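You operate a simulated robot arm through the tools that you are given. There is no shell and no other tool.

The job below is to be done with a simulated robot arm. You get a single attempt, and the scene is never put back.

TASK
Loosen the silver sprung clamp's wing bolt, check its spring and sort it.
Fine: wind the bolt right back while the clamp is latched, press the yellow plunger, turn the orange lever back and stand the clamp in the tray that the jig names; leave the other clamps alone.

It is judged by the outcome, as a careful person would: the job done as asked, and still so three seconds after it is handed in. It fails if anything else is knocked over, pushed out of place, dropped, spilled or broken.

THE ROBOT
A 6-joint arm with a three-finger gripper, fixed in place. Base frame: the origin is at the foot of the arm, x ahead of it, y to its left, z up; the work surface is at about z = 860. Readings come in mm, degrees, newtons and seconds.
Its first joint turns from -166.0 to 166.0 degrees. Payload 4.89 kg.
Tool frame: the origin (TCP) lies between the finger pads and is the grasp point; the fingertips stand 30 mm ahead of it; z points along the fingers, y is the line along which they close. The gripper opens to 164 mm. The gripper's body begins 125 mm behind the TCP.
Orientation is that of the tool frame in the base frame, as a unit quaternion [x, y, z, w]. With the fingers straight down and closing along the base's y, the tool's x points along the base's -x, its y along +y and its z along -z.

THE INTERFACE
- The arm moves only by the tool play_rows. Its argument "series" is a list that holds one entry, the list of rows, each a list of 6 numbers: the shift along the tool's x, y, z in mm, then the turn, a rotation vector about the tool's x, y, z in degrees. In form: [[[x, y, z, wx, wy, wz], ...]]. A call has 1 to 20 rows; each row is the pose to reach, as a shift and turn from the pose commanded when the call began, along the tool's axes at that moment. "grip" is the opening, from 0 (shut) to 1 (fully open), set as the call begins (left out, the last holds). A row lasts 0.2 s, in which the tool goes at most 50 mm and 8.6 degrees; a call with a longer step from one row to the next is refused whole, and so is a gripper value outside its range. Where a pose cannot be reached the arm comes as near as it can. A force on the tool above 40 N (or 10 N above the force at the start of the call, whichever is more), or a blocked arm, ends the call early, and 0.2 s more pass. The fingers move at their own pace (about 108 mm/s each) and stop on an object; they squeeze with about 30 N. The grip force told is the motor's: it shows also when the fingers shut on nothing. Time passes only in rows, and 0.2 s behind the last, so rows that repeat a pose let the fingers close. It gives the time, the measured TCP pose, the force on the tool (base axes), the opening and the grip force at its end, in the units of the frame above (readings bear some noise), with the torque about the TCP (base axes, N m) and any sound that the robot's microphone picked up, and new pictures: "show" is both (left out), scene, wrist or none.
- Cameras (640 x 400 px; columns grow to the right, rows downward): "scene" is fixed at [45.6, 505.4, 1654.5]; the picture's right is [-0.55, -0.83, 0.00], its down [-0.48, 0.32, -0.81] and it looks along [0.68, -0.45, -0.58] (base axes); focal length 313 px, centre (320, 200). "wrist" rides on the gripper at [76, -2, -152] in the tool frame; the picture's right is [0.02, 1.00, 0.00], its down [-0.88, 0.02, -0.47] and it looks along [-0.47, 0.01, 0.88] (tool axes); focal length 247 px, centre (320, 200). There is no depth. A picture from a camera that has moved, and an enlarged one, comes with that camera's place and axes in the base frame and with its lens. The place of the scene camera against the robot may be out by one fixed shift of up to 18 mm in any direction.
- slide_trunk(by): slides the trunk up (or, below 0, down) by that many mm; the arm rides with it, the base frame stays. It gives what a move gives, with no picture.
- zoom(camera, box): a new picture of the part [left, top, right, bottom] of that camera's present view, enlarged. The clock stands still meanwhile.
- hand_in(): hands the job in; it is judged then, once.

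Nothing tells you positions but the pictures and the camera data. Unless the task says otherwise, let go and move clear before handing in.

The tools are called as name(argument=value, ...) on one line, values as JSON. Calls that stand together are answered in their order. play_rows: Moves the arm, as the interface text tells. Its arguments: {"type":"object","properties":{"series":{"type":"array","items":{"type":"array","items":{"type":"array","items":{"type":"number"}}}},"grip":{"type":"number"},"show":{"type":"string","enum":["both","scene","wrist","none"]}},"required":["series"]} The other tools are called the same way: slide_trunk (by) slides the trunk up or down; zoom (camera, box) takes an enlarged picture of a part of a camera's view; hand_in () hands the job in.

At the start:

```text
t: 0.0
ee_pos: [537.7, 328.8, 1283.8]
ee_rot: [0.0, 1.0, 0.0, 0.0]
wrist_force: [0.3, 0.1, 0.0]
ft_torque: [0.06, -0.03, -0.01]
gripper_width: 164.1
grip_force: 0.1
trunk travel left (down, up): [-175.0, 215.0]
```

scene: 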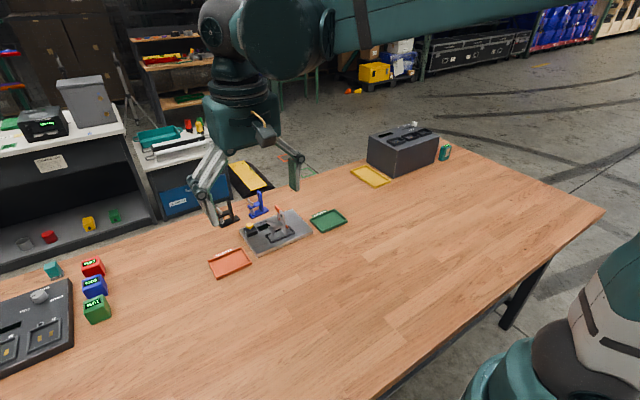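
wrist: 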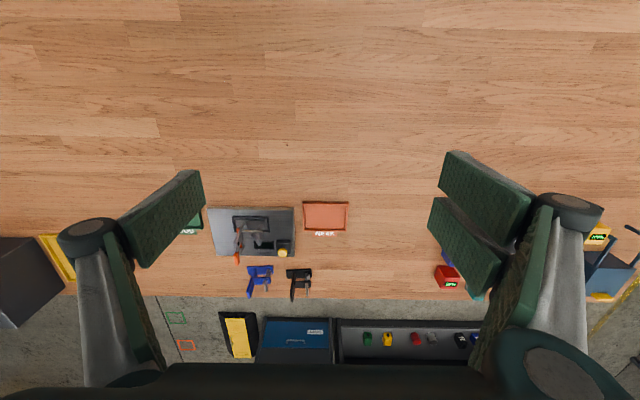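

I see a jig on the table with an orange lever and a yellow plunger, with blue and black clamps behind it and coloured trays around it. I'll zoom in on the jig and its surroundings before I move.

zoom(camera="scene", box=[200, 180, 360, 280])

zoom(camera="wrist", box=[180, 190, 360, 302])

zoom(camera="scene", box=[340, 110, 468, 190])

zoom(camera="scene", box=[0, 240, 160, 340])

```text
4.00 times, centred on (280, 230) of scene
camera zoom: at [45.6, 505.4, 1654.5], right [-0.55, -0.83, 0.0], down [-0.48, 0.32, -0.81], along [0.68, -0.45, -0.58], focal length 1250 px, centre (480, 80)
```

zoom: 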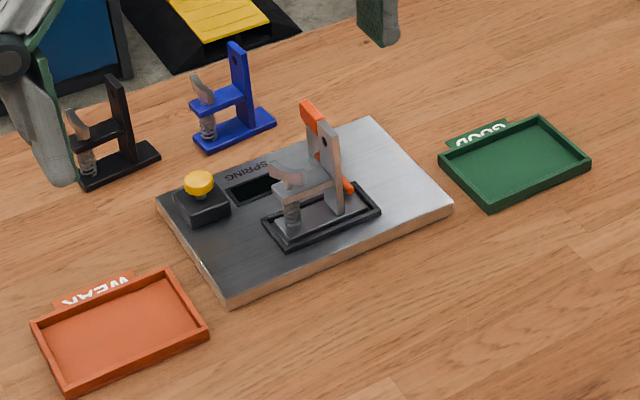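

```text
3.56 times, centred on (270, 246) of wrist
camera zoom: at [461.6, 329.5, 1436.8], right [-0.02, 1.0, 0.0], down [0.88, 0.02, 0.47], along [0.47, 0.01, -0.88], focal length 878 px, centre (498, 36)
```

zoom: 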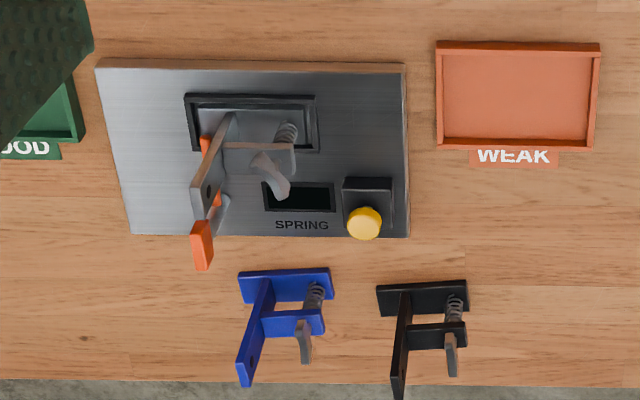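

```text
5.00 times, centred on (404, 150) of scene
camera zoom: at [45.6, 505.4, 1654.5], right [-0.55, -0.83, 0.0], down [-0.48, 0.32, -0.81], along [0.68, -0.45, -0.58], focal length 1563 px, centre (-100, 450)
```

zoom: 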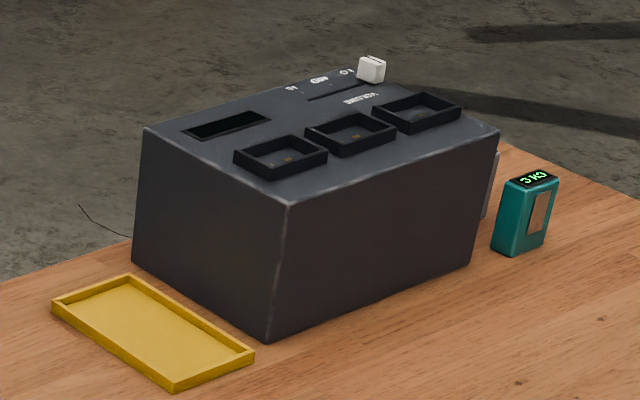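

```text
4.00 times, centred on (80, 290) of scene
camera zoom: at [45.6, 505.4, 1654.5], right [-0.55, -0.83, 0.0], down [-0.48, 0.32, -0.81], along [0.68, -0.45, -0.58], focal length 1250 px, centre (1280, -160)
```

zoom: 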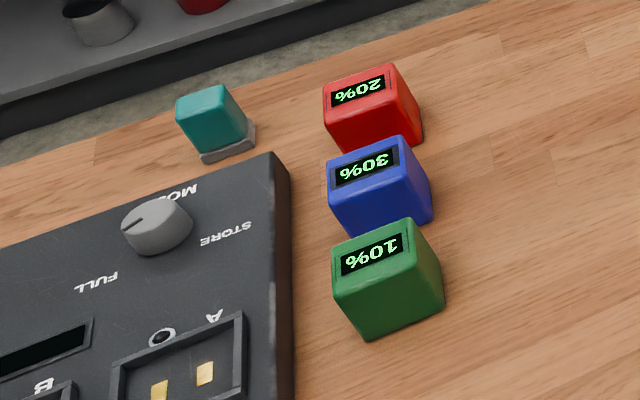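

The silver clamp sits latched in the jig at about x 790–950, y 40–270. The yellow plunger is at its back left and the orange lever is by the clamp's post. I'll bring the wrist camera closer to measure these properly.

play_rows(series=[[[-20, -30, 14, 0, 0, 0], [-40, -60, 28, 0, 0, 0], [-60, -90, 42, 0, 0, 0], [-80, -120, 56, 0, 0, 0], [-100, -150, 70, 0, 0, 0], [-112, -179, 84, 0, 0, 0]]], show="both")

```text
t: 1.4
ee_pos: [649.1, 151.1, 1200.6]
ee_rot: [0.0, 1.0, -0.001, 0.001]
wrist_force: [-0.8, 0.9, -0.6]
ft_torque: [-0.13, -0.07, 0.04]
gripper_width: 163.9
grip_force: 0.1
trunk travel left (down, up): [-175.0, 215.0]
camera wrist: at [573.1, 151.8, 1353.9], right [-0.02, 1.0, 0.0], down [0.88, 0.02, 0.47], along [0.47, 0.01, -0.88], focal length 247 px, centre (320, 200)
```

scene: 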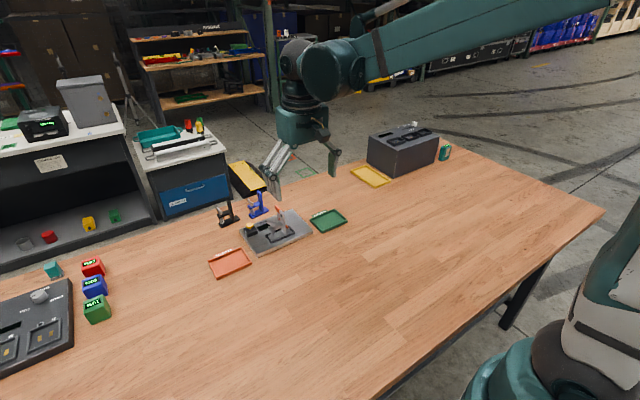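
wrist: 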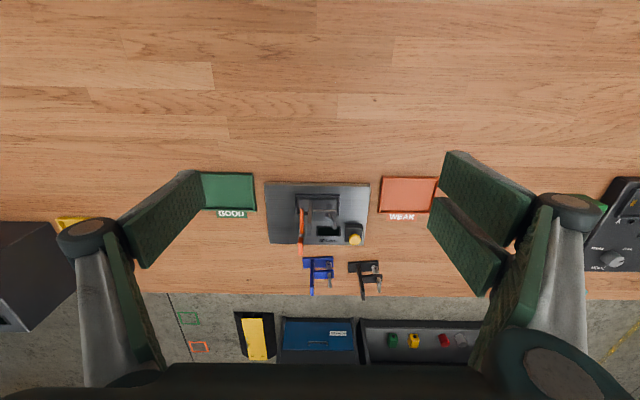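

zoom(camera="wrist", box=[256, 170, 384, 250])

zoom(camera="scene", box=[236, 195, 316, 245])

zoom(camera="wrist", box=[180, 160, 452, 330])

```text
5.00 times, centred on (320, 210) of wrist
camera zoom: at [573.1, 151.8, 1353.9], right [-0.02, 1.0, 0.0], down [0.88, 0.02, 0.47], along [0.47, 0.01, -0.88], focal length 1235 px, centre (320, 150)
```

zoom: 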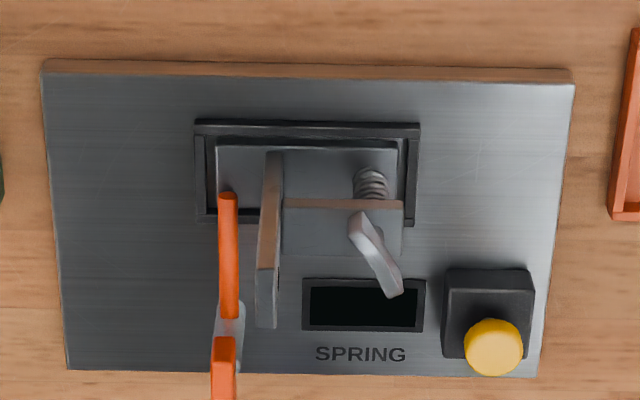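

```text
8.00 times, centred on (276, 220) of scene
camera zoom: at [45.6, 505.4, 1654.5], right [-0.55, -0.83, 0.0], down [-0.48, 0.32, -0.81], along [0.68, -0.45, -0.58], focal length 2500 px, centre (672, 40)
```

zoom: 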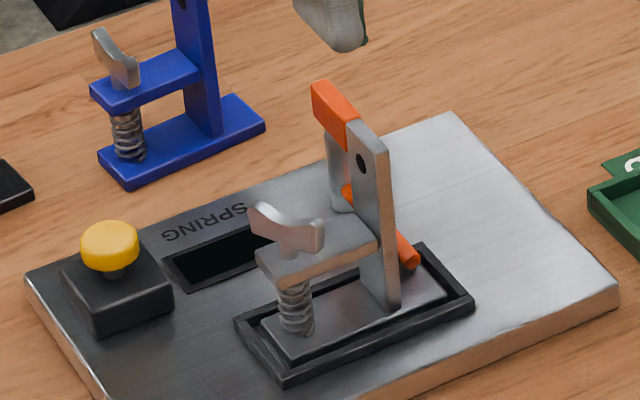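

```text
2.35 times, centred on (316, 245) of wrist
camera zoom: at [573.1, 151.8, 1353.9], right [-0.02, 1.0, 0.0], down [0.88, 0.02, 0.47], along [0.47, 0.01, -0.88], focal length 581 px, centre (329, 94)
```

zoom: 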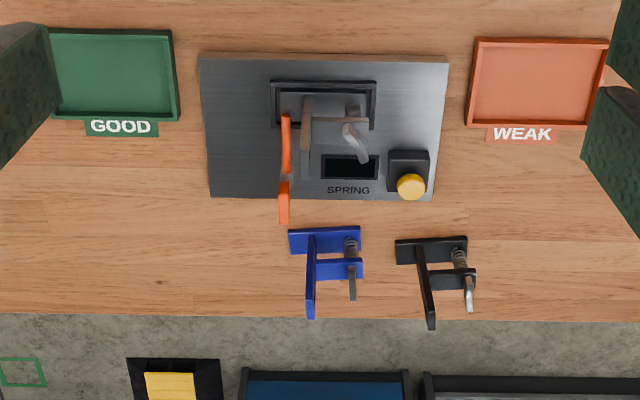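

The clamp's post is near (845, 138), its top at about z 965. The wing bolt's axis is near (837, 180), with the wing at about z 945. The orange lever sits behind the post near y 120, but I can't yet tell how it is built. I'll view it from the right side, turning the tool 90° so the camera looks towards +y.

play_rows(series=[[[-17, -18, 3, 0, 0, -8], [-34, -36, 6, 0, 0, -16], [-51, -54, 9, 0, 0, -24], [-68, -72, 12, 0, 0, -32], [-85, -90, 15, 0, 0, -40], [-102, -108, 18, 0, 0, -48], [-119, -126, 21, 0, 0, -56], [-136, -144, 24, 0, 0, -64], [-153, -162, 27, 0, 0, -72], [-170, -180, 30, 0, 0, -80], [-187, -198, 33, 0, 0, -88], [-191, -201, 35, 0, 0, -90]]], show="both")

```text
t: 4.0
ee_pos: [841.2, -51.0, 1164.2]
ee_rot: [-0.707, 0.707, 0.0, 0.001]
wrist_force: [-0.2, -0.8, -0.3]
ft_torque: [0.02, 0.03, -0.01]
gripper_width: 164.2
grip_force: 0.0
trunk travel left (down, up): [-175.0, 215.0]
camera wrist: at [842.8, -126.2, 1316.9], right [-1.0, -0.02, 0.0], down [-0.02, 0.88, 0.47], along [-0.01, 0.47, -0.88], focal length 247 px, centre (320, 200)
```

scene: 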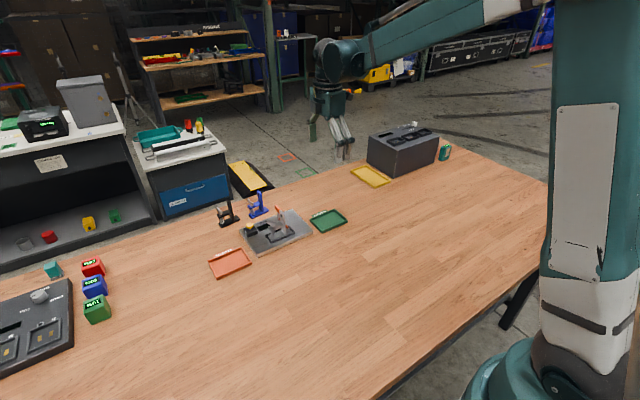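
wrist: 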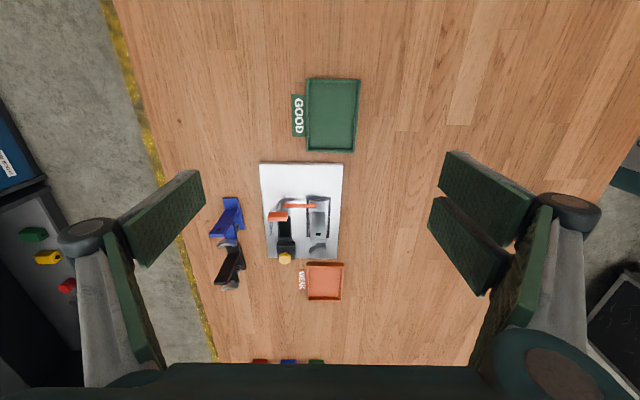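

zoom(camera="wrist", box=[254, 180, 350, 240])

zoom(camera="wrist", box=[200, 160, 360, 300])

```text
6.67 times, centred on (302, 210) of wrist
camera zoom: at [842.8, -126.2, 1316.9], right [-1.0, -0.02, 0.0], down [-0.02, 0.88, 0.47], along [-0.01, 0.47, -0.88], focal length 1646 px, centre (440, 133)
```

zoom: 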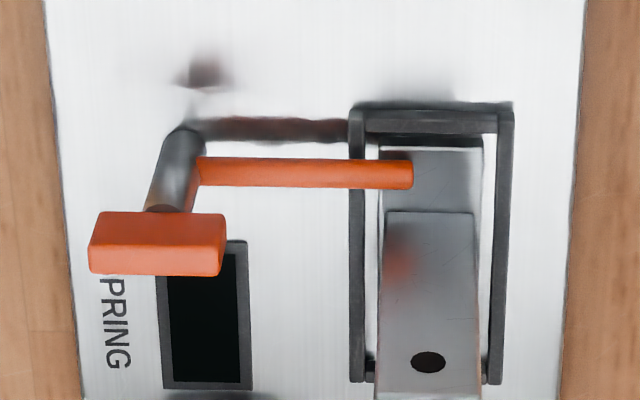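

```text
2.86 times, centred on (280, 230) of wrist
camera zoom: at [842.8, -126.2, 1316.9], right [-1.0, -0.02, 0.0], down [-0.02, 0.88, 0.47], along [-0.01, 0.47, -0.88], focal length 706 px, centre (434, 114)
```

zoom: 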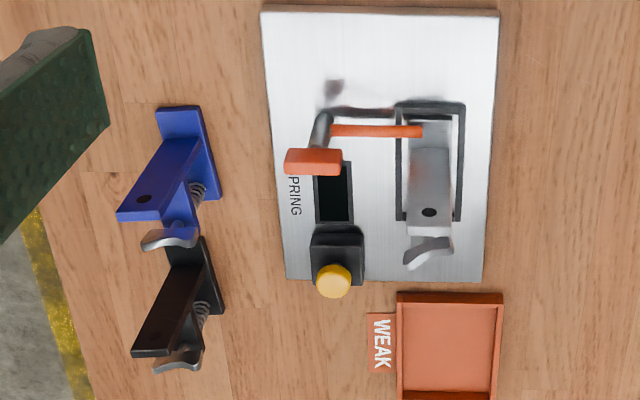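

The lever is now clear. A vertical shaft stands at about (917, 117) with a latch bar over the clamp's base at about z 885 and a T-handle on top at about z 930, so it turns about the vertical axis. Next I'll take a low front view to measure the wing and its height.

play_rows(series=[[[-20, 27, 11, 0, 0, 7.5], [-39, 54, 22, 0, 0, 15], [-58, 81, 33, 0, 0, 22.5], [-77, 107, 45, 0, 0, 30], [-96, 134, 56, 0, 0, 37.5], [-115, 161, 67, 0, 0, 45], [-135, 187, 78, 0, 0, 52.5], [-154, 214, 89, 0, 0, 60], [-173, 241, 100, 0, 0, 67.5], [-192, 268, 112, 0, 0, 75], [-212, 294, 123, 0, 0, 82.5], [-231, 321, 134, 0, 0, 90]]], show="wrist")

```text
t: 6.6
ee_pos: [519.1, 182.5, 1031.5]
ee_rot: [0.001, 1.0, 0.001, 0.0]
wrist_force: [0.5, -1.0, 0.0]
ft_torque: [0.05, 0.13, 0.02]
gripper_width: 164.0
grip_force: 0.1
trunk travel left (down, up): [-175.0, 215.0]
camera wrist: at [443.7, 182.5, 1183.2], right [-0.02, 1.0, 0.0], down [0.88, 0.02, 0.47], along [0.47, 0.01, -0.88], focal length 247 px, centre (320, 200)
```

wrist: 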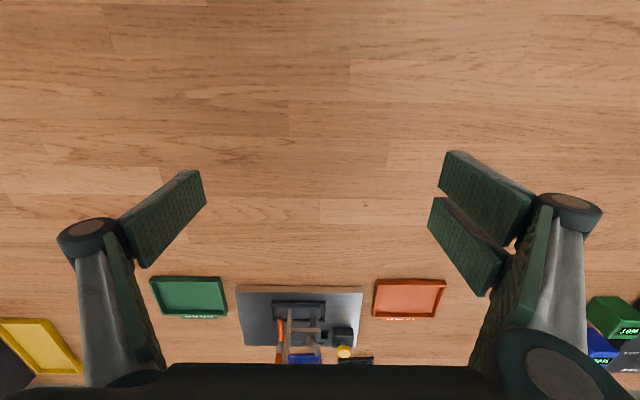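

The clamp is partly in view here, just above the gripper body. I'll zoom in on it.

zoom(camera="wrist", box=[230, 280, 374, 370])

zoom(camera="scene", box=[256, 195, 304, 225])

```text
4.44 times, centred on (302, 325) of wrist
camera zoom: at [443.7, 182.5, 1183.2], right [-0.02, 1.0, 0.0], down [0.88, 0.02, 0.47], along [0.47, 0.01, -0.88], focal length 1098 px, centre (400, -356)
```

zoom: 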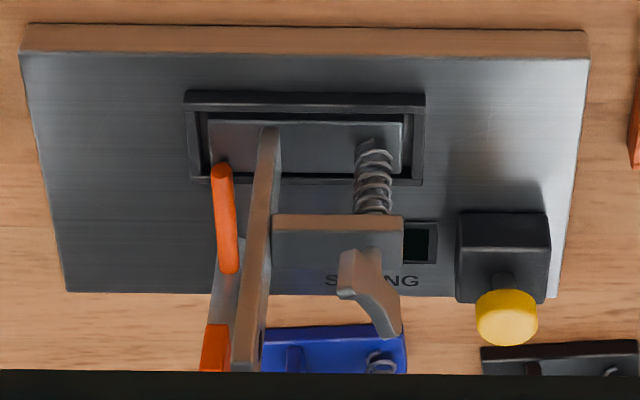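

```text
13.33 times, centred on (280, 210) of scene
camera zoom: at [45.6, 505.4, 1654.5], right [-0.55, -0.83, 0.0], down [-0.48, 0.32, -0.81], along [0.68, -0.45, -0.58], focal length 4168 px, centre (853, 67)
```

zoom: 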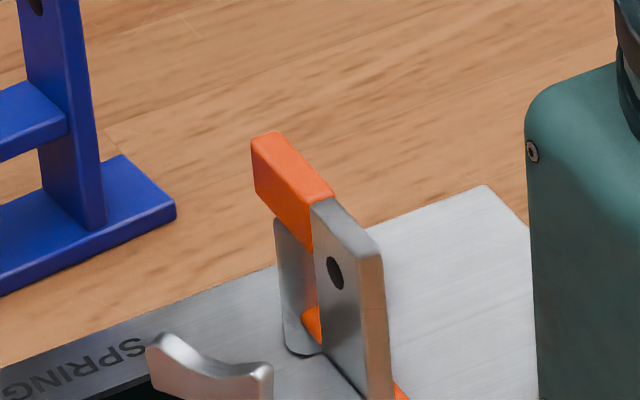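

From the low view the jig top is at about z 881, the clamp arm's top at about z 926, and the bolt axis near (839, 180). I'll move above the wing to measure its direction from overhead.

play_rows(series=[[[-43, 0, -20, 0, 0, 0], [-86, 0, -40, 0, 0, 0], [-129, 0, -55, 0, 0, 0], [-173, 0, -70, 0, 0, 0], [-216, 0, -78, 0, 0, 0], [-260, 0, -84, 0, 0, 0], [-303, 0, -88, 0, 0, 0], [-346, 0, -88, 0, 0, 0]]], show="wrist")

```text
t: 8.4
ee_pos: [865.7, 179.5, 1120.1]
ee_rot: [0.0, 1.0, 0.0, 0.0]
wrist_force: [-2.0, -0.7, 0.7]
ft_torque: [-0.03, -0.23, 0.0]
gripper_width: 164.0
grip_force: 0.1
trunk travel left (down, up): [-175.0, 215.0]
camera wrist: at [788.8, 179.5, 1272.7], right [-0.02, 1.0, 0.0], down [0.88, 0.02, 0.47], along [0.47, 0.01, -0.88], focal length 247 px, centre (320, 200)
```

wrist: 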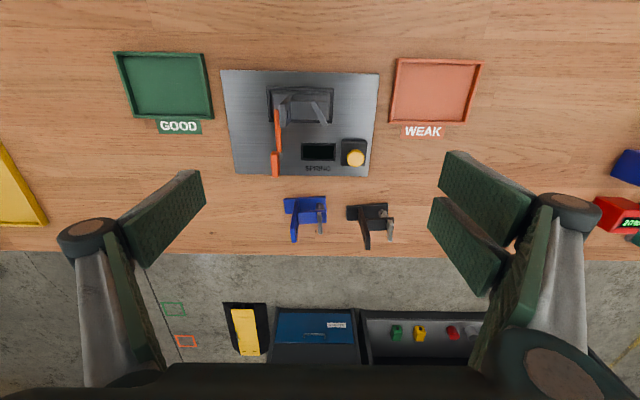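

zoom(camera="wrist", box=[260, 75, 380, 150])

zoom(camera="wrist", box=[290, 80, 354, 120])

zoom(camera="wrist", box=[250, 60, 410, 220])

```text
5.33 times, centred on (320, 112) of wrist
camera zoom: at [788.8, 179.5, 1272.7], right [-0.02, 1.0, 0.0], down [0.88, 0.02, 0.47], along [0.47, 0.01, -0.88], focal length 1317 px, centre (320, 667)
```

zoom: 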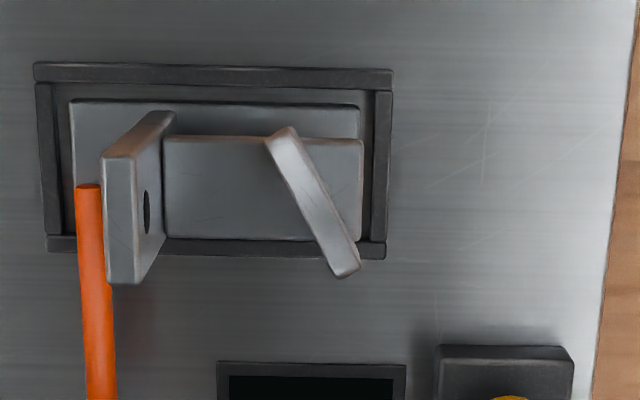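

```text
10.00 times, centred on (322, 100) of wrist
camera zoom: at [788.8, 179.5, 1272.7], right [-0.02, 1.0, 0.0], down [0.88, 0.02, 0.47], along [0.47, 0.01, -0.88], focal length 2470 px, centre (300, 1200)
```

zoom: 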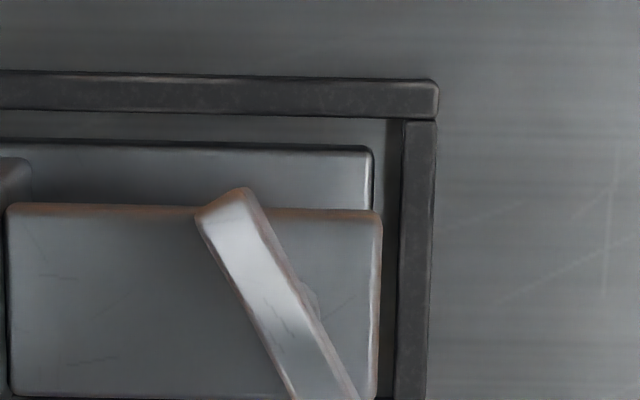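

```text
2.50 times, centred on (330, 140) of wrist
camera zoom: at [788.8, 179.5, 1272.7], right [-0.02, 1.0, 0.0], down [0.88, 0.02, 0.47], along [0.47, 0.01, -0.88], focal length 617 px, centre (295, 350)
```

zoom: 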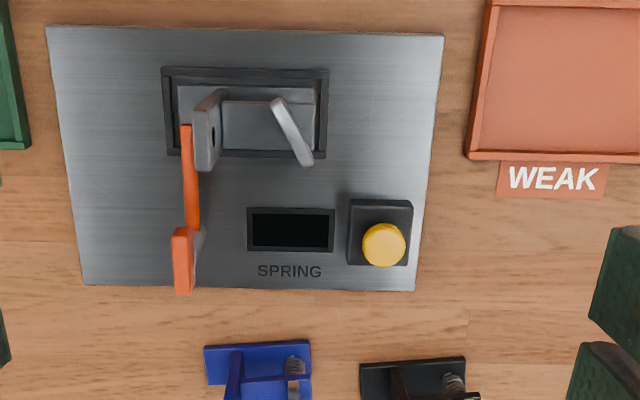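

The overhead view gives the wing axis at about (839, 179), its direction about 29° from +x, and its tips at about z 946. The plunger cap is at about (908, 237, 912). I'll narrow the gripper, turn to 29° and hover above the wing.

play_rows(series=[[[7, 0, 20, 0, 0, -7.25], [14, 0, 40, 0, 0, -14.5], [21, 0, 70, 0, 0, -21.75], [26.4, -0.5, 100, 0, 0, -29], [26.4, -0.5, 105, 0, 0, -29]]], grip=0.19, show="both")

```text
t: 9.6
ee_pos: [838.9, 178.5, 1015.0]
ee_rot: [-0.251, 0.968, 0.001, 0.0]
wrist_force: [0.2, 0.2, -0.3]
ft_torque: [0.0, 0.03, 0.04]
gripper_width: 31.1
grip_force: 0.1
trunk travel left (down, up): [-175.0, 215.0]
camera wrist: at [773.2, 142.0, 1167.7], right [-0.5, 0.86, 0.0], down [0.76, 0.44, 0.47], along [0.41, 0.24, -0.88], focal length 247 px, centre (320, 200)
```

scene: 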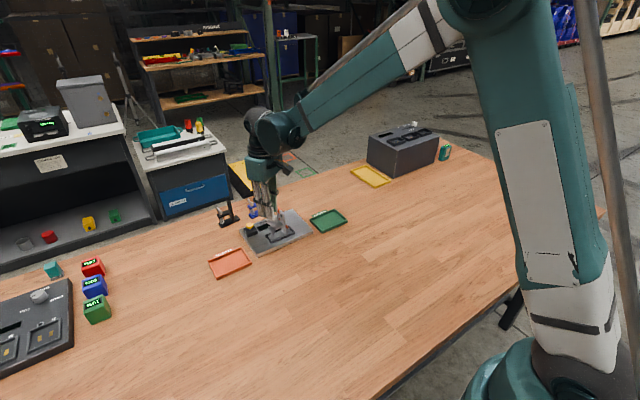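
wrist: 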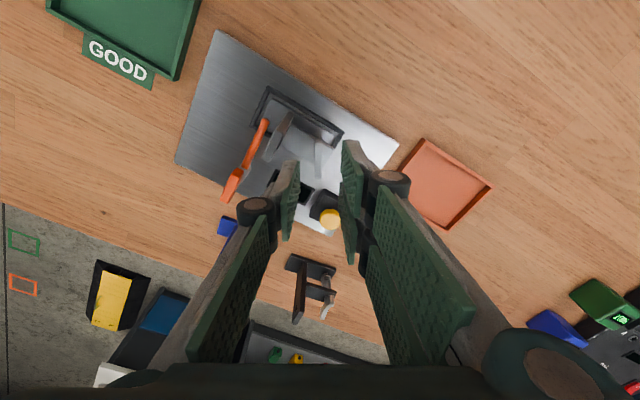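

zoom(camera="wrist", box=[260, 100, 380, 175])

zoom(camera="scene", box=[240, 185, 320, 235])

```text
5.33 times, centred on (320, 138) of wrist
camera zoom: at [773.2, 142.0, 1167.7], right [-0.5, 0.86, 0.0], down [0.76, 0.44, 0.47], along [0.41, 0.24, -0.88], focal length 1317 px, centre (320, 533)
```

zoom: 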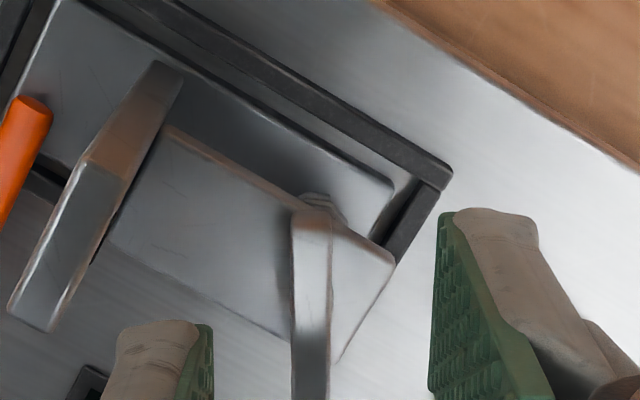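

```text
8.00 times, centred on (280, 210) of scene
camera zoom: at [45.6, 505.4, 1654.5], right [-0.55, -0.83, 0.0], down [-0.48, 0.32, -0.81], along [0.68, -0.45, -0.58], focal length 2500 px, centre (640, 120)
```

zoom: 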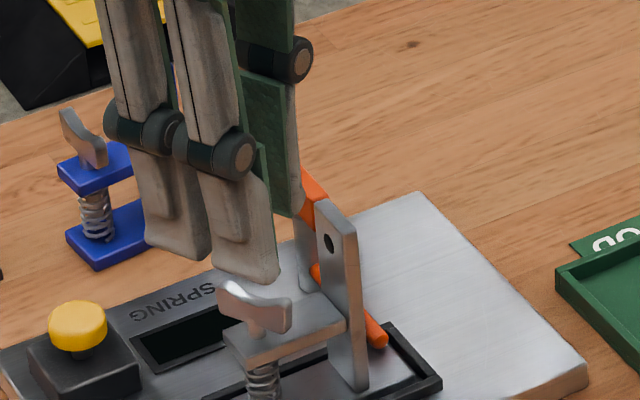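

The wing lines up with the closing plane. The gripper seems to have two finger parts on one side, so before I descend I'll look closely at the fingers against the wing.

zoom(camera="wrist", box=[220, 110, 440, 270])

zoom(camera="scene", box=[230, 130, 326, 250])

```text
2.50 times, centred on (330, 190) of wrist
camera zoom: at [773.2, 142.0, 1167.7], right [-0.5, 0.86, 0.0], down [0.76, 0.44, 0.47], along [0.41, 0.24, -0.88], focal length 617 px, centre (295, 225)
```

zoom: 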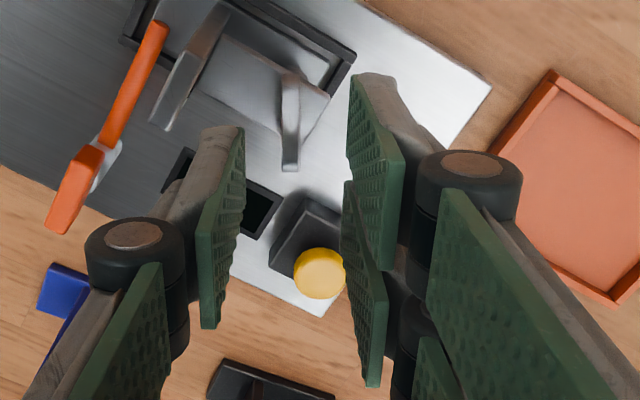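

```text
3.33 times, centred on (278, 190) of scene
camera zoom: at [45.6, 505.4, 1654.5], right [-0.55, -0.83, 0.0], down [-0.48, 0.32, -0.81], along [0.68, -0.45, -0.58], focal length 1042 px, centre (460, 233)
```

zoom: 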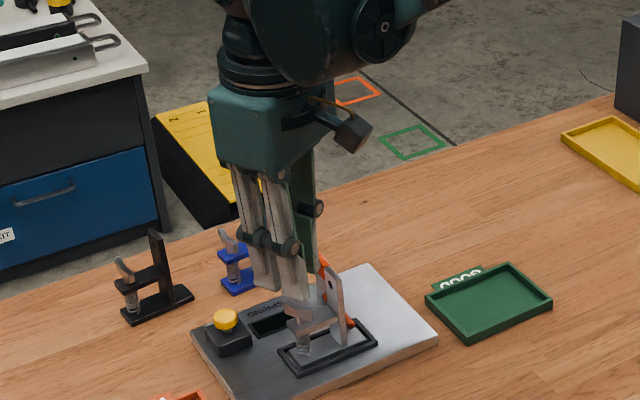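

The gripper has one finger on the tool's −y side and two side by side on its +y side, about 60 mm across. If I keep the yaw within ±90°, the double side stays away from the clamp's post. The wing is about 2 mm to the tool's −y, so I'll correct for that and descend around it.

play_rows(series=[[[0.2, -2.2, 5, 0, 0, 0], [0.2, -2.2, 18, 0, 0, 0], [0.2, -2.2, 30, 0, 0, 0], [0.2, -2.2, 40, 0, 0, 0], [0.2, -2.2, 46, 0, 0, 0], [0.2, -2.2, 50, 0, 0, 0]]], grip=0.19, show="both")

```text
t: 11.0
ee_pos: [840.4, 177.9, 965.5]
ee_rot: [-0.25, 0.968, 0.0, 0.0]
wrist_force: [-0.4, -0.1, 0.6]
ft_torque: [-0.02, 0.05, 0.04]
gripper_width: 31.2
grip_force: 0.1
trunk travel left (down, up): [-175.0, 215.0]
camera wrist: at [774.4, 140.6, 1117.9], right [-0.5, 0.86, 0.0], down [0.76, 0.44, 0.47], along [0.41, 0.24, -0.88], focal length 247 px, centre (320, 200)
```

scene: 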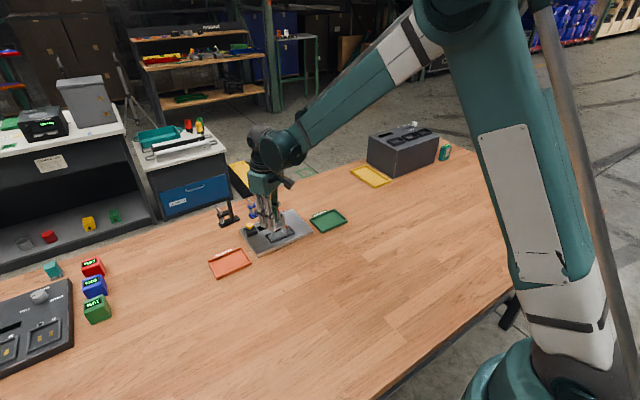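
wrist: 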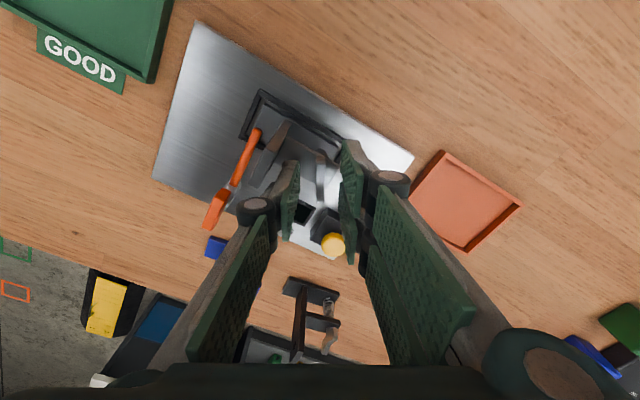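

zoom(camera="wrist", box=[260, 125, 380, 200])

zoom(camera="scene", box=[240, 190, 304, 230])

```text
5.33 times, centred on (320, 162) of wrist
camera zoom: at [774.4, 140.6, 1117.9], right [-0.5, 0.86, 0.0], down [0.76, 0.44, 0.47], along [0.41, 0.24, -0.88], focal length 1317 px, centre (320, 400)
```

zoom: 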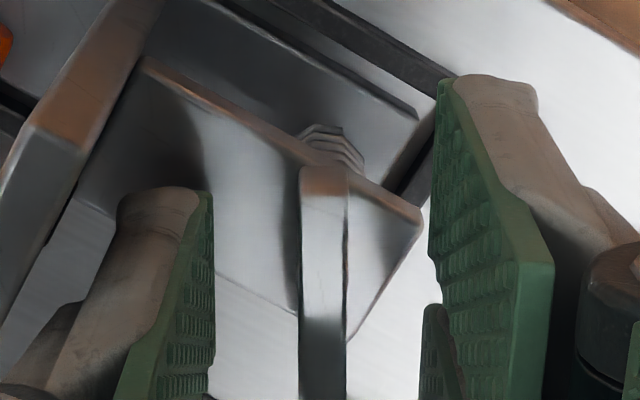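

```text
10.00 times, centred on (272, 210) of scene
camera zoom: at [45.6, 505.4, 1654.5], right [-0.55, -0.83, 0.0], down [-0.48, 0.32, -0.81], along [0.68, -0.45, -0.58], focal length 3126 px, centre (800, 100)
```

zoom: 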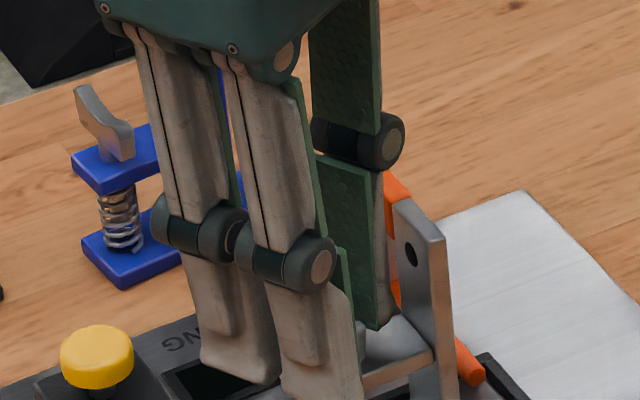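

The fingers now straddle the wing, which is centred between the pads. I'll close on it.

play_rows(series=[[[0, 0, 0, 0, 0, 0], [0, 0, 0, 0, 0, 0], [0, 0, 0, 0, 0, 0]]], grip=0.0, show="wrist")

```text
t: 11.8
ee_pos: [840.4, 178.1, 965.6]
ee_rot: [-0.251, 0.968, 0.001, 0.0]
wrist_force: [0.6, -0.2, -0.2]
ft_torque: [0.05, -0.03, 0.01]
gripper_width: 6.4
grip_force: 29.9
trunk travel left (down, up): [-175.0, 215.0]
camera wrist: at [774.5, 140.5, 1117.8], right [-0.5, 0.86, 0.0], down [0.76, 0.44, 0.47], along [0.41, 0.24, -0.88], focal length 247 px, centre (320, 200)
```

wrist: 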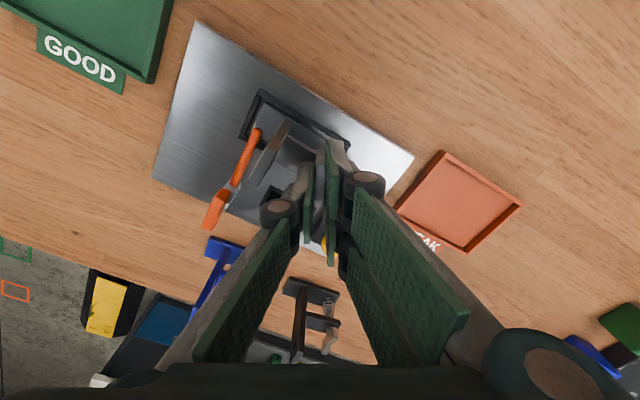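

The wing is gripped at 6.4 mm with no side force. I'll turn it about 24° anticlockwise seen from above, the loosening direction, and watch the torque and force.

play_rows(series=[[[0, 0, 0, 0, 0, -4], [0, 0, 0, 0, 0, -8], [0, 0, 0, 0, 0, -12], [0, 0, 0, 0, 0, -16], [0, 0, 0, 0, 0, -20], [0, 0, 0, 0, 0, -24]]], show="wrist")

```text
t: 13.2
ee_pos: [841.1, 177.9, 964.8]
ee_rot: [-0.446, 0.895, 0.0, 0.0]
wrist_force: [2.3, -0.3, 13.1]
ft_torque: [-0.16, 0.07, 0.01]
gripper_width: 6.5
grip_force: 30.3
trunk travel left (down, up): [-175.0, 215.0]
camera wrist: at [795.5, 117.0, 1117.7], right [-0.81, 0.58, 0.0], down [0.51, 0.71, 0.47], along [0.28, 0.38, -0.88], focal length 247 px, centre (320, 200)
```

wrist: 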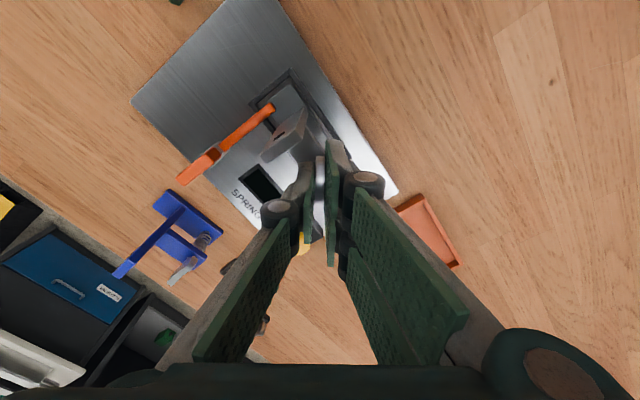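

The turn went freely, with almost no torque. The bolt is pushing the tool up at 13 N, which means it is rising, so this is the loosening direction. I'll keep turning and raise the tool slightly as I go.

play_rows(series=[[[0, 0, -0.4, 0, 0, -4], [0, 0, -0.7, 0, 0, -8], [0, 0, -1.0, 0, 0, -12], [0, 0, -1.3, 0, 0, -16], [0, 0, -1.5, 0, 0, -20]]], show="none")

```text
t: 14.4
ee_pos: [839.8, 178.4, 966.3]
ee_rot: [-0.595, 0.804, 0.0, 0.0]
wrist_force: [-1.1, 0.3, 0.4]
ft_torque: [0.07, 0.03, 0.01]
gripper_width: 6.5
grip_force: 30.0
trunk travel left (down, up): [-175.0, 215.0]
```

The force dropped to zero with 1.5 mm of lift over 44°, so the bolt rises about 0.034 mm per degree. I'll turn on to about 89° yaw.

play_rows(series=[[[0, 0, -0.14, 0, 0, -4], [0, 0, -0.28, 0, 0, -8], [0, 0, -0.42, 0, 0, -12], [0, 0, -0.55, 0, 0, -16]]], show="wrist")

zoom(camera="scene", box=[240, 190, 304, 230])

```text
t: 15.4
ee_pos: [840.2, 178.1, 966.1]
ee_rot: [-0.701, 0.714, -0.001, 0.0]
wrist_force: [0.0, 0.6, -0.6]
ft_torque: [0.08, 0.02, 0.03]
gripper_width: 6.4
grip_force: 30.0
trunk travel left (down, up): [-175.0, 215.0]
camera wrist: at [841.1, 103.1, 1119.2], right [-1.0, 0.0, 0.0], down [0.0, 0.88, 0.47], along [0.0, 0.47, -0.88], focal length 247 px, centre (320, 200)
```

wrist: 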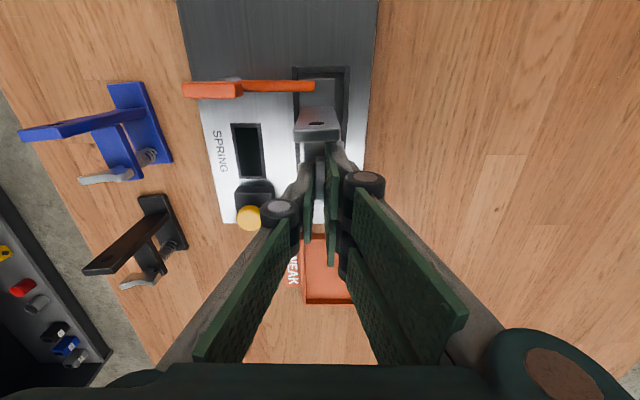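

```text
10.00 times, centred on (272, 210) of scene
camera zoom: at [45.6, 505.4, 1654.5], right [-0.55, -0.83, 0.0], down [-0.48, 0.32, -0.81], along [0.68, -0.45, -0.58], focal length 3126 px, centre (800, 100)
```

zoom: 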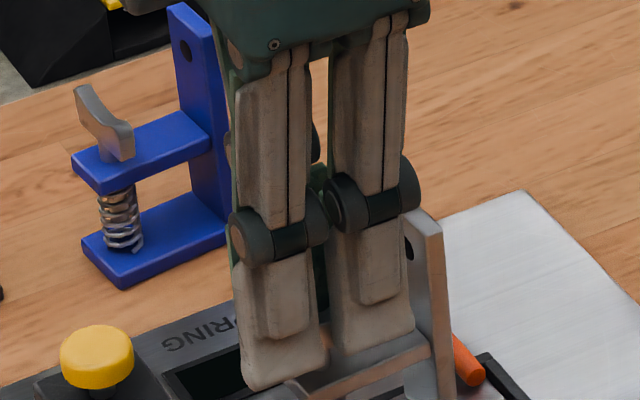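

The bolt follows well. Now I'll open slightly, lift clear of the wing, and swing back half a turn for the next grip.

play_rows(series=[[[0, 0, 0, 0, 0, 0], [0, 0, 0, 0, 0, 0], [0, 0, -10, 0, 0, 0], [0, 0, -22, 0, 0, 0], [0, 0, -34, 0, 0, 0], [0, 0, -34, 0, 0, 0]]], grip=0.19, show="wrist")

zoom(camera="wrist", box=[260, 90, 380, 195])

zoom(camera="scene", box=[240, 190, 304, 230])

```text
t: 16.8
ee_pos: [840.4, 176.4, 1001.5]
ee_rot: [-0.701, 0.713, 0.0, 0.0]
wrist_force: [-1.1, 0.2, 0.9]
ft_torque: [0.02, -0.03, 0.0]
gripper_width: 31.0
grip_force: 0.1
trunk travel left (down, up): [-175.0, 215.0]
camera wrist: at [841.1, 103.1, 1153.8], right [-1.0, 0.0, 0.0], down [0.0, 0.88, 0.47], along [0.0, 0.47, -0.88], focal length 247 px, centre (320, 200)
```

wrist: 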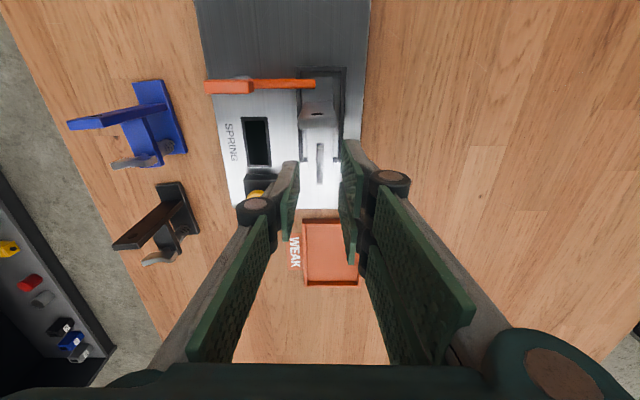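

```text
3.81 times, centred on (320, 142) of wrist
camera zoom: at [841.1, 103.1, 1153.8], right [-1.0, 0.0, 0.0], down [0.0, 0.88, 0.47], along [0.0, 0.47, -0.88], focal length 941 px, centre (320, 419)
```

zoom: 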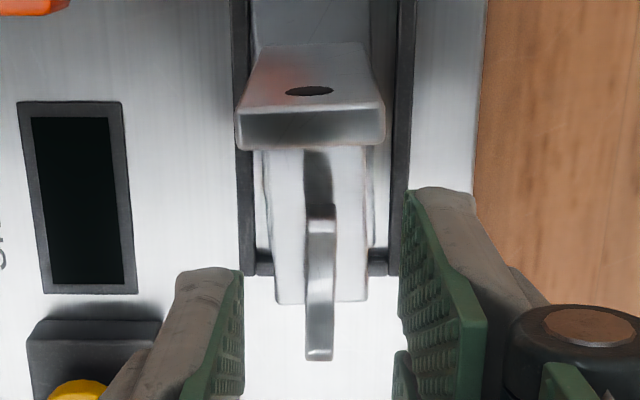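

```text
10.00 times, centred on (272, 210) of scene
camera zoom: at [45.6, 505.4, 1654.5], right [-0.55, -0.83, 0.0], down [-0.48, 0.32, -0.81], along [0.68, -0.45, -0.58], focal length 3126 px, centre (800, 100)
```

zoom: 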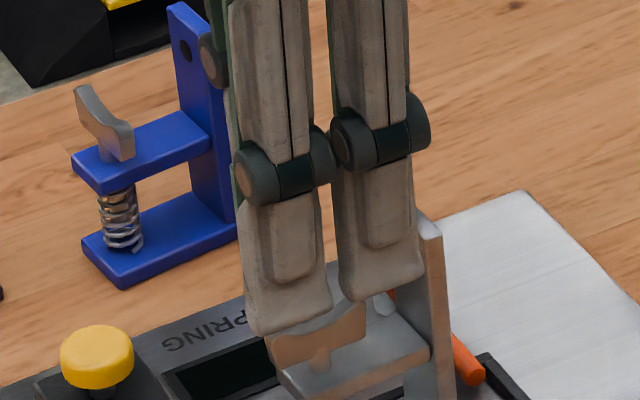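

The wing has turned to lie along y and now stands higher on its stem. I'll swing the tool back about 180° at this height, which keeps the double-finger side on +y.

play_rows(series=[[[0, 0, 0, 0, 0, 8.5], [0, 0, 0, 0, 0, 17], [0, 0, 0, 0, 0, 25.5], [0, 0, 0, 0, 0, 34], [0, 0, 0, 0, 0, 42.5], [0, 0, 0, 0, 0, 51], [0, 0, 0, 0, 0, 59.5], [0, 0, 0, 0, 0, 68], [0, 0, 0, 0, 0, 76.5], [0, 0, 0, 0, 0, 85], [0, 0, 0, 0, 0, 93.5], [0, 0, 0, 0, 0, 102], [0, 0, 0, 0, 0, 110.5], [0, 0, 0, 0, 0, 119], [0, 0, 0, 0, 0, 127.5], [0, 0, 0, 0, 0, 136], [0, 0, 0, 0, 0, 144.5], [0, 0, 0, 0, 0, 153], [0, 0, 0, 0, 0, 161.5], [0, 0, 0, 0, 0, 170]]], show="none")

play_rows(series=[[[0, 0, 0, 0, 0, 5], [0, 0, 0, 0, 0, 10], [0, 0, 0, 0, 0, 10]]], show="wrist")

zoom(camera="wrist", box=[260, 90, 380, 195])

```text
t: 21.0
ee_pos: [839.8, 178.9, 1000.8]
ee_rot: [0.651, 0.759, 0.0, 0.001]
wrist_force: [-0.1, -0.3, 0.1]
ft_torque: [0.02, 0.05, -0.01]
gripper_width: 31.1
grip_force: 0.1
trunk travel left (down, up): [-175.0, 215.0]
```

```text
t: 21.8
ee_pos: [839.3, 178.0, 1000.5]
ee_rot: [0.714, 0.7, 0.0, 0.0]
wrist_force: [0.1, -0.8, -0.2]
ft_torque: [0.01, 0.0, -0.02]
gripper_width: 31.1
grip_force: 0.1
trunk travel left (down, up): [-175.0, 215.0]
camera wrist: at [840.3, 256.0, 1153.1], right [1.0, 0.0, 0.0], down [0.0, -0.88, 0.47], along [0.0, -0.47, -0.88], focal length 247 px, centre (320, 200)
```

wrist: 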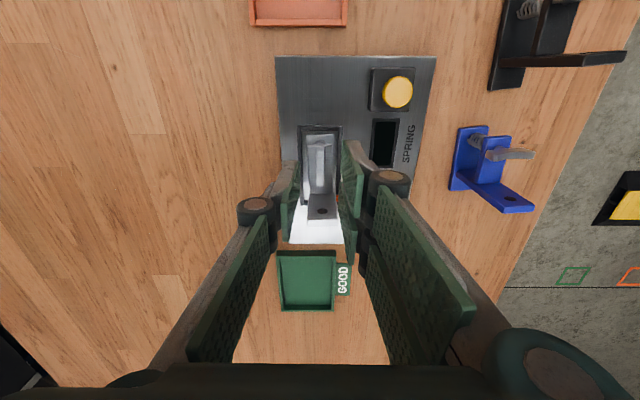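

```text
3.81 times, centred on (320, 142) of wrist
camera zoom: at [840.3, 256.0, 1153.1], right [1.0, 0.0, 0.0], down [0.0, -0.88, 0.47], along [0.0, -0.47, -0.88], focal length 941 px, centre (320, 419)
```

zoom: 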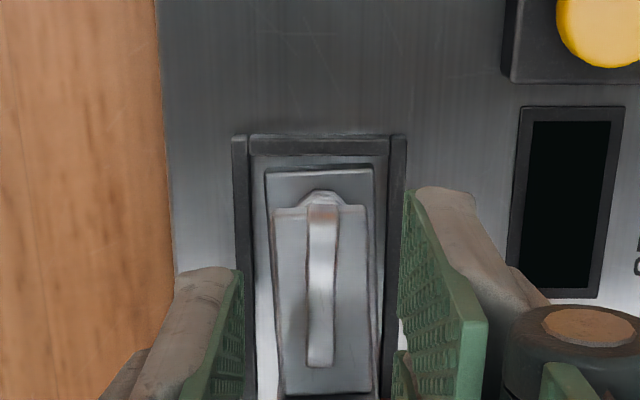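

Yaw −91° is reachable and the wing is centred again. I'll descend to the same grip height relative to the wing and close.

play_rows(series=[[[0, 0, 12, 0, 0, 0], [0, 0, 24, 0, 0, 0], [0, 0, 31, 0, 0, 0], [0, 0, 34, 0, 0, 0]]], show="none")

play_rows(series=[[[0, 0, 0, 0, 0, 0], [0, 0, 0, 0, 0, 0], [0, 0, 0, 0, 0, 0]]], grip=0.0, show="none")

```text
t: 22.8
ee_pos: [839.1, 178.6, 967.3]
ee_rot: [0.714, 0.701, 0.0, 0.0]
wrist_force: [0.5, -0.2, 0.2]
ft_torque: [-0.01, 0.01, -0.02]
gripper_width: 31.3
grip_force: 0.0
trunk travel left (down, up): [-175.0, 215.0]
```

```text
t: 23.6
ee_pos: [840.0, 178.0, 966.8]
ee_rot: [0.714, 0.7, 0.0, 0.001]
wrist_force: [1.2, 0.1, -0.6]
ft_torque: [0.03, -0.04, 0.02]
gripper_width: 6.2
grip_force: 29.8
trunk travel left (down, up): [-175.0, 215.0]
```

It is gripped again. I'll turn 90° anticlockwise, lifting in proportion.

play_rows(series=[[[0, 0, -0.2, 0, 0, -6], [0, 0, -0.41, 0, 0, -12], [0, 0, -0.61, 0, 0, -18], [0, 0, -0.82, 0, 0, -24], [0, 0, -1.02, 0, 0, -30], [0, 0, -1.22, 0, 0, -36], [0, 0, -1.43, 0, 0, -42], [0, 0, -1.63, 0, 0, -48]]], show="none")

play_rows(series=[[[0, 0, -0.2, 0, 0, -6], [0, 0, -0.41, 0, 0, -12], [0, 0, -0.61, 0, 0, -18], [0, 0, -0.82, 0, 0, -24], [0, 0, -1.02, 0, 0, -30], [0, 0, -1.22, 0, 0, -36], [0, 0, -1.43, 0, 0, -42]]], show="wrist")

```text
t: 25.4
ee_pos: [840.2, 177.9, 967.8]
ee_rot: [0.366, 0.931, -0.001, 0.0]
wrist_force: [-0.4, -1.6, 0.1]
ft_torque: [0.09, 0.03, -0.04]
gripper_width: 6.4
grip_force: 29.5
trunk travel left (down, up): [-175.0, 215.0]
```

```text
t: 27.0
ee_pos: [840.7, 176.9, 970.0]
ee_rot: [0.009, 1.0, -0.001, -0.001]
wrist_force: [-0.5, 0.2, -1.1]
ft_torque: [0.11, -0.01, 0.04]
gripper_width: 6.3
grip_force: 30.1
trunk travel left (down, up): [-175.0, 215.0]
camera wrist: at [764.1, 179.1, 1121.8], right [0.0, 1.0, 0.0], down [0.88, 0.0, 0.47], along [0.47, 0.0, -0.88], focal length 247 px, centre (320, 200)
```

wrist: 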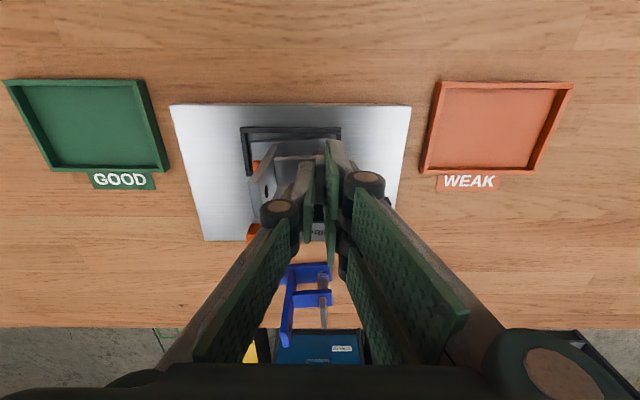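

Forces are near zero and the wing has turned 150° in total. I'll continue another 90° to yaw 89°.

play_rows(series=[[[0, 0, -0.2, 0, 0, -6], [0, 0, -0.41, 0, 0, -12], [0, 0, -0.61, 0, 0, -18], [0, 0, -0.82, 0, 0, -24], [0, 0, -1.02, 0, 0, -30], [0, 0, -1.22, 0, 0, -36], [0, 0, -1.43, 0, 0, -42], [0, 0, -1.63, 0, 0, -48]]], show="none")

play_rows(series=[[[0, 0, -0.2, 0, 0, -6], [0, 0, -0.41, 0, 0, -12], [0, 0, -0.61, 0, 0, -18], [0, 0, -0.82, 0, 0, -24], [0, 0, -1.02, 0, 0, -30], [0, 0, -1.22, 0, 0, -36], [0, 0, -1.43, 0, 0, -42]]], show="wrist")

zoom(camera="scene", box=[240, 190, 304, 230])

```text
t: 28.8
ee_pos: [838.9, 177.3, 971.7]
ee_rot: [-0.399, 0.917, -0.001, 0.001]
wrist_force: [-11.6, -5.9, -8.2]
ft_torque: [-0.26, 1.05, -1.11]
gripper_width: 26.8
grip_force: 29.4
trunk travel left (down, up): [-175.0, 215.0]
```

```text
t: 29.6
ee_pos: [840.3, 173.8, 972.7]
ee_rot: [-0.527, 0.85, -0.002, 0.0]
wrist_force: [-2.4, -10.5, 4.5]
ft_torque: [-0.17, 0.11, -1.02]
gripper_width: 25.0
grip_force: 29.7
trunk travel left (down, up): [-175.0, 215.0]
stopped in row 4: the force on the tool passed its limit at 42 N (the readings are from after the stop); the commanded pose is now the measured one
camera wrist: at [808.2, 106.4, 1125.2], right [-0.91, 0.43, 0.0], down [0.37, 0.8, 0.47], along [0.2, 0.43, -0.88], focal length 247 px, centre (320, 200)
```

wrist: 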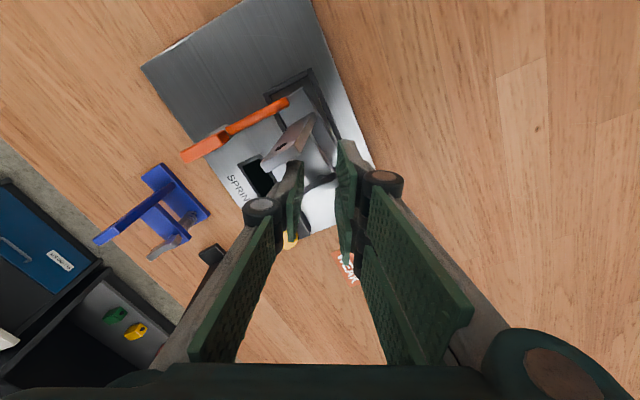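

```text
10.00 times, centred on (272, 210) of scene
camera zoom: at [45.6, 505.4, 1654.5], right [-0.55, -0.83, 0.0], down [-0.48, 0.32, -0.81], along [0.68, -0.45, -0.58], focal length 3126 px, centre (800, 100)
```

zoom: 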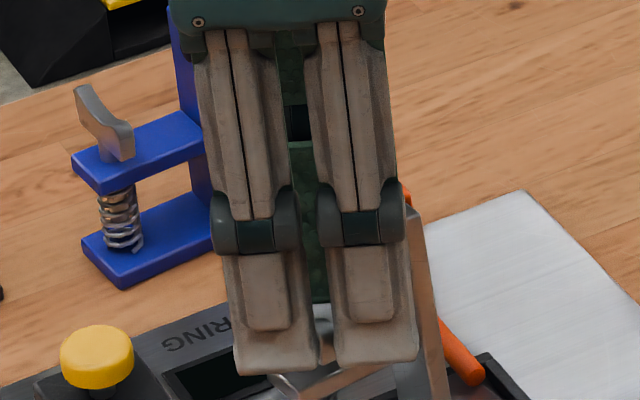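

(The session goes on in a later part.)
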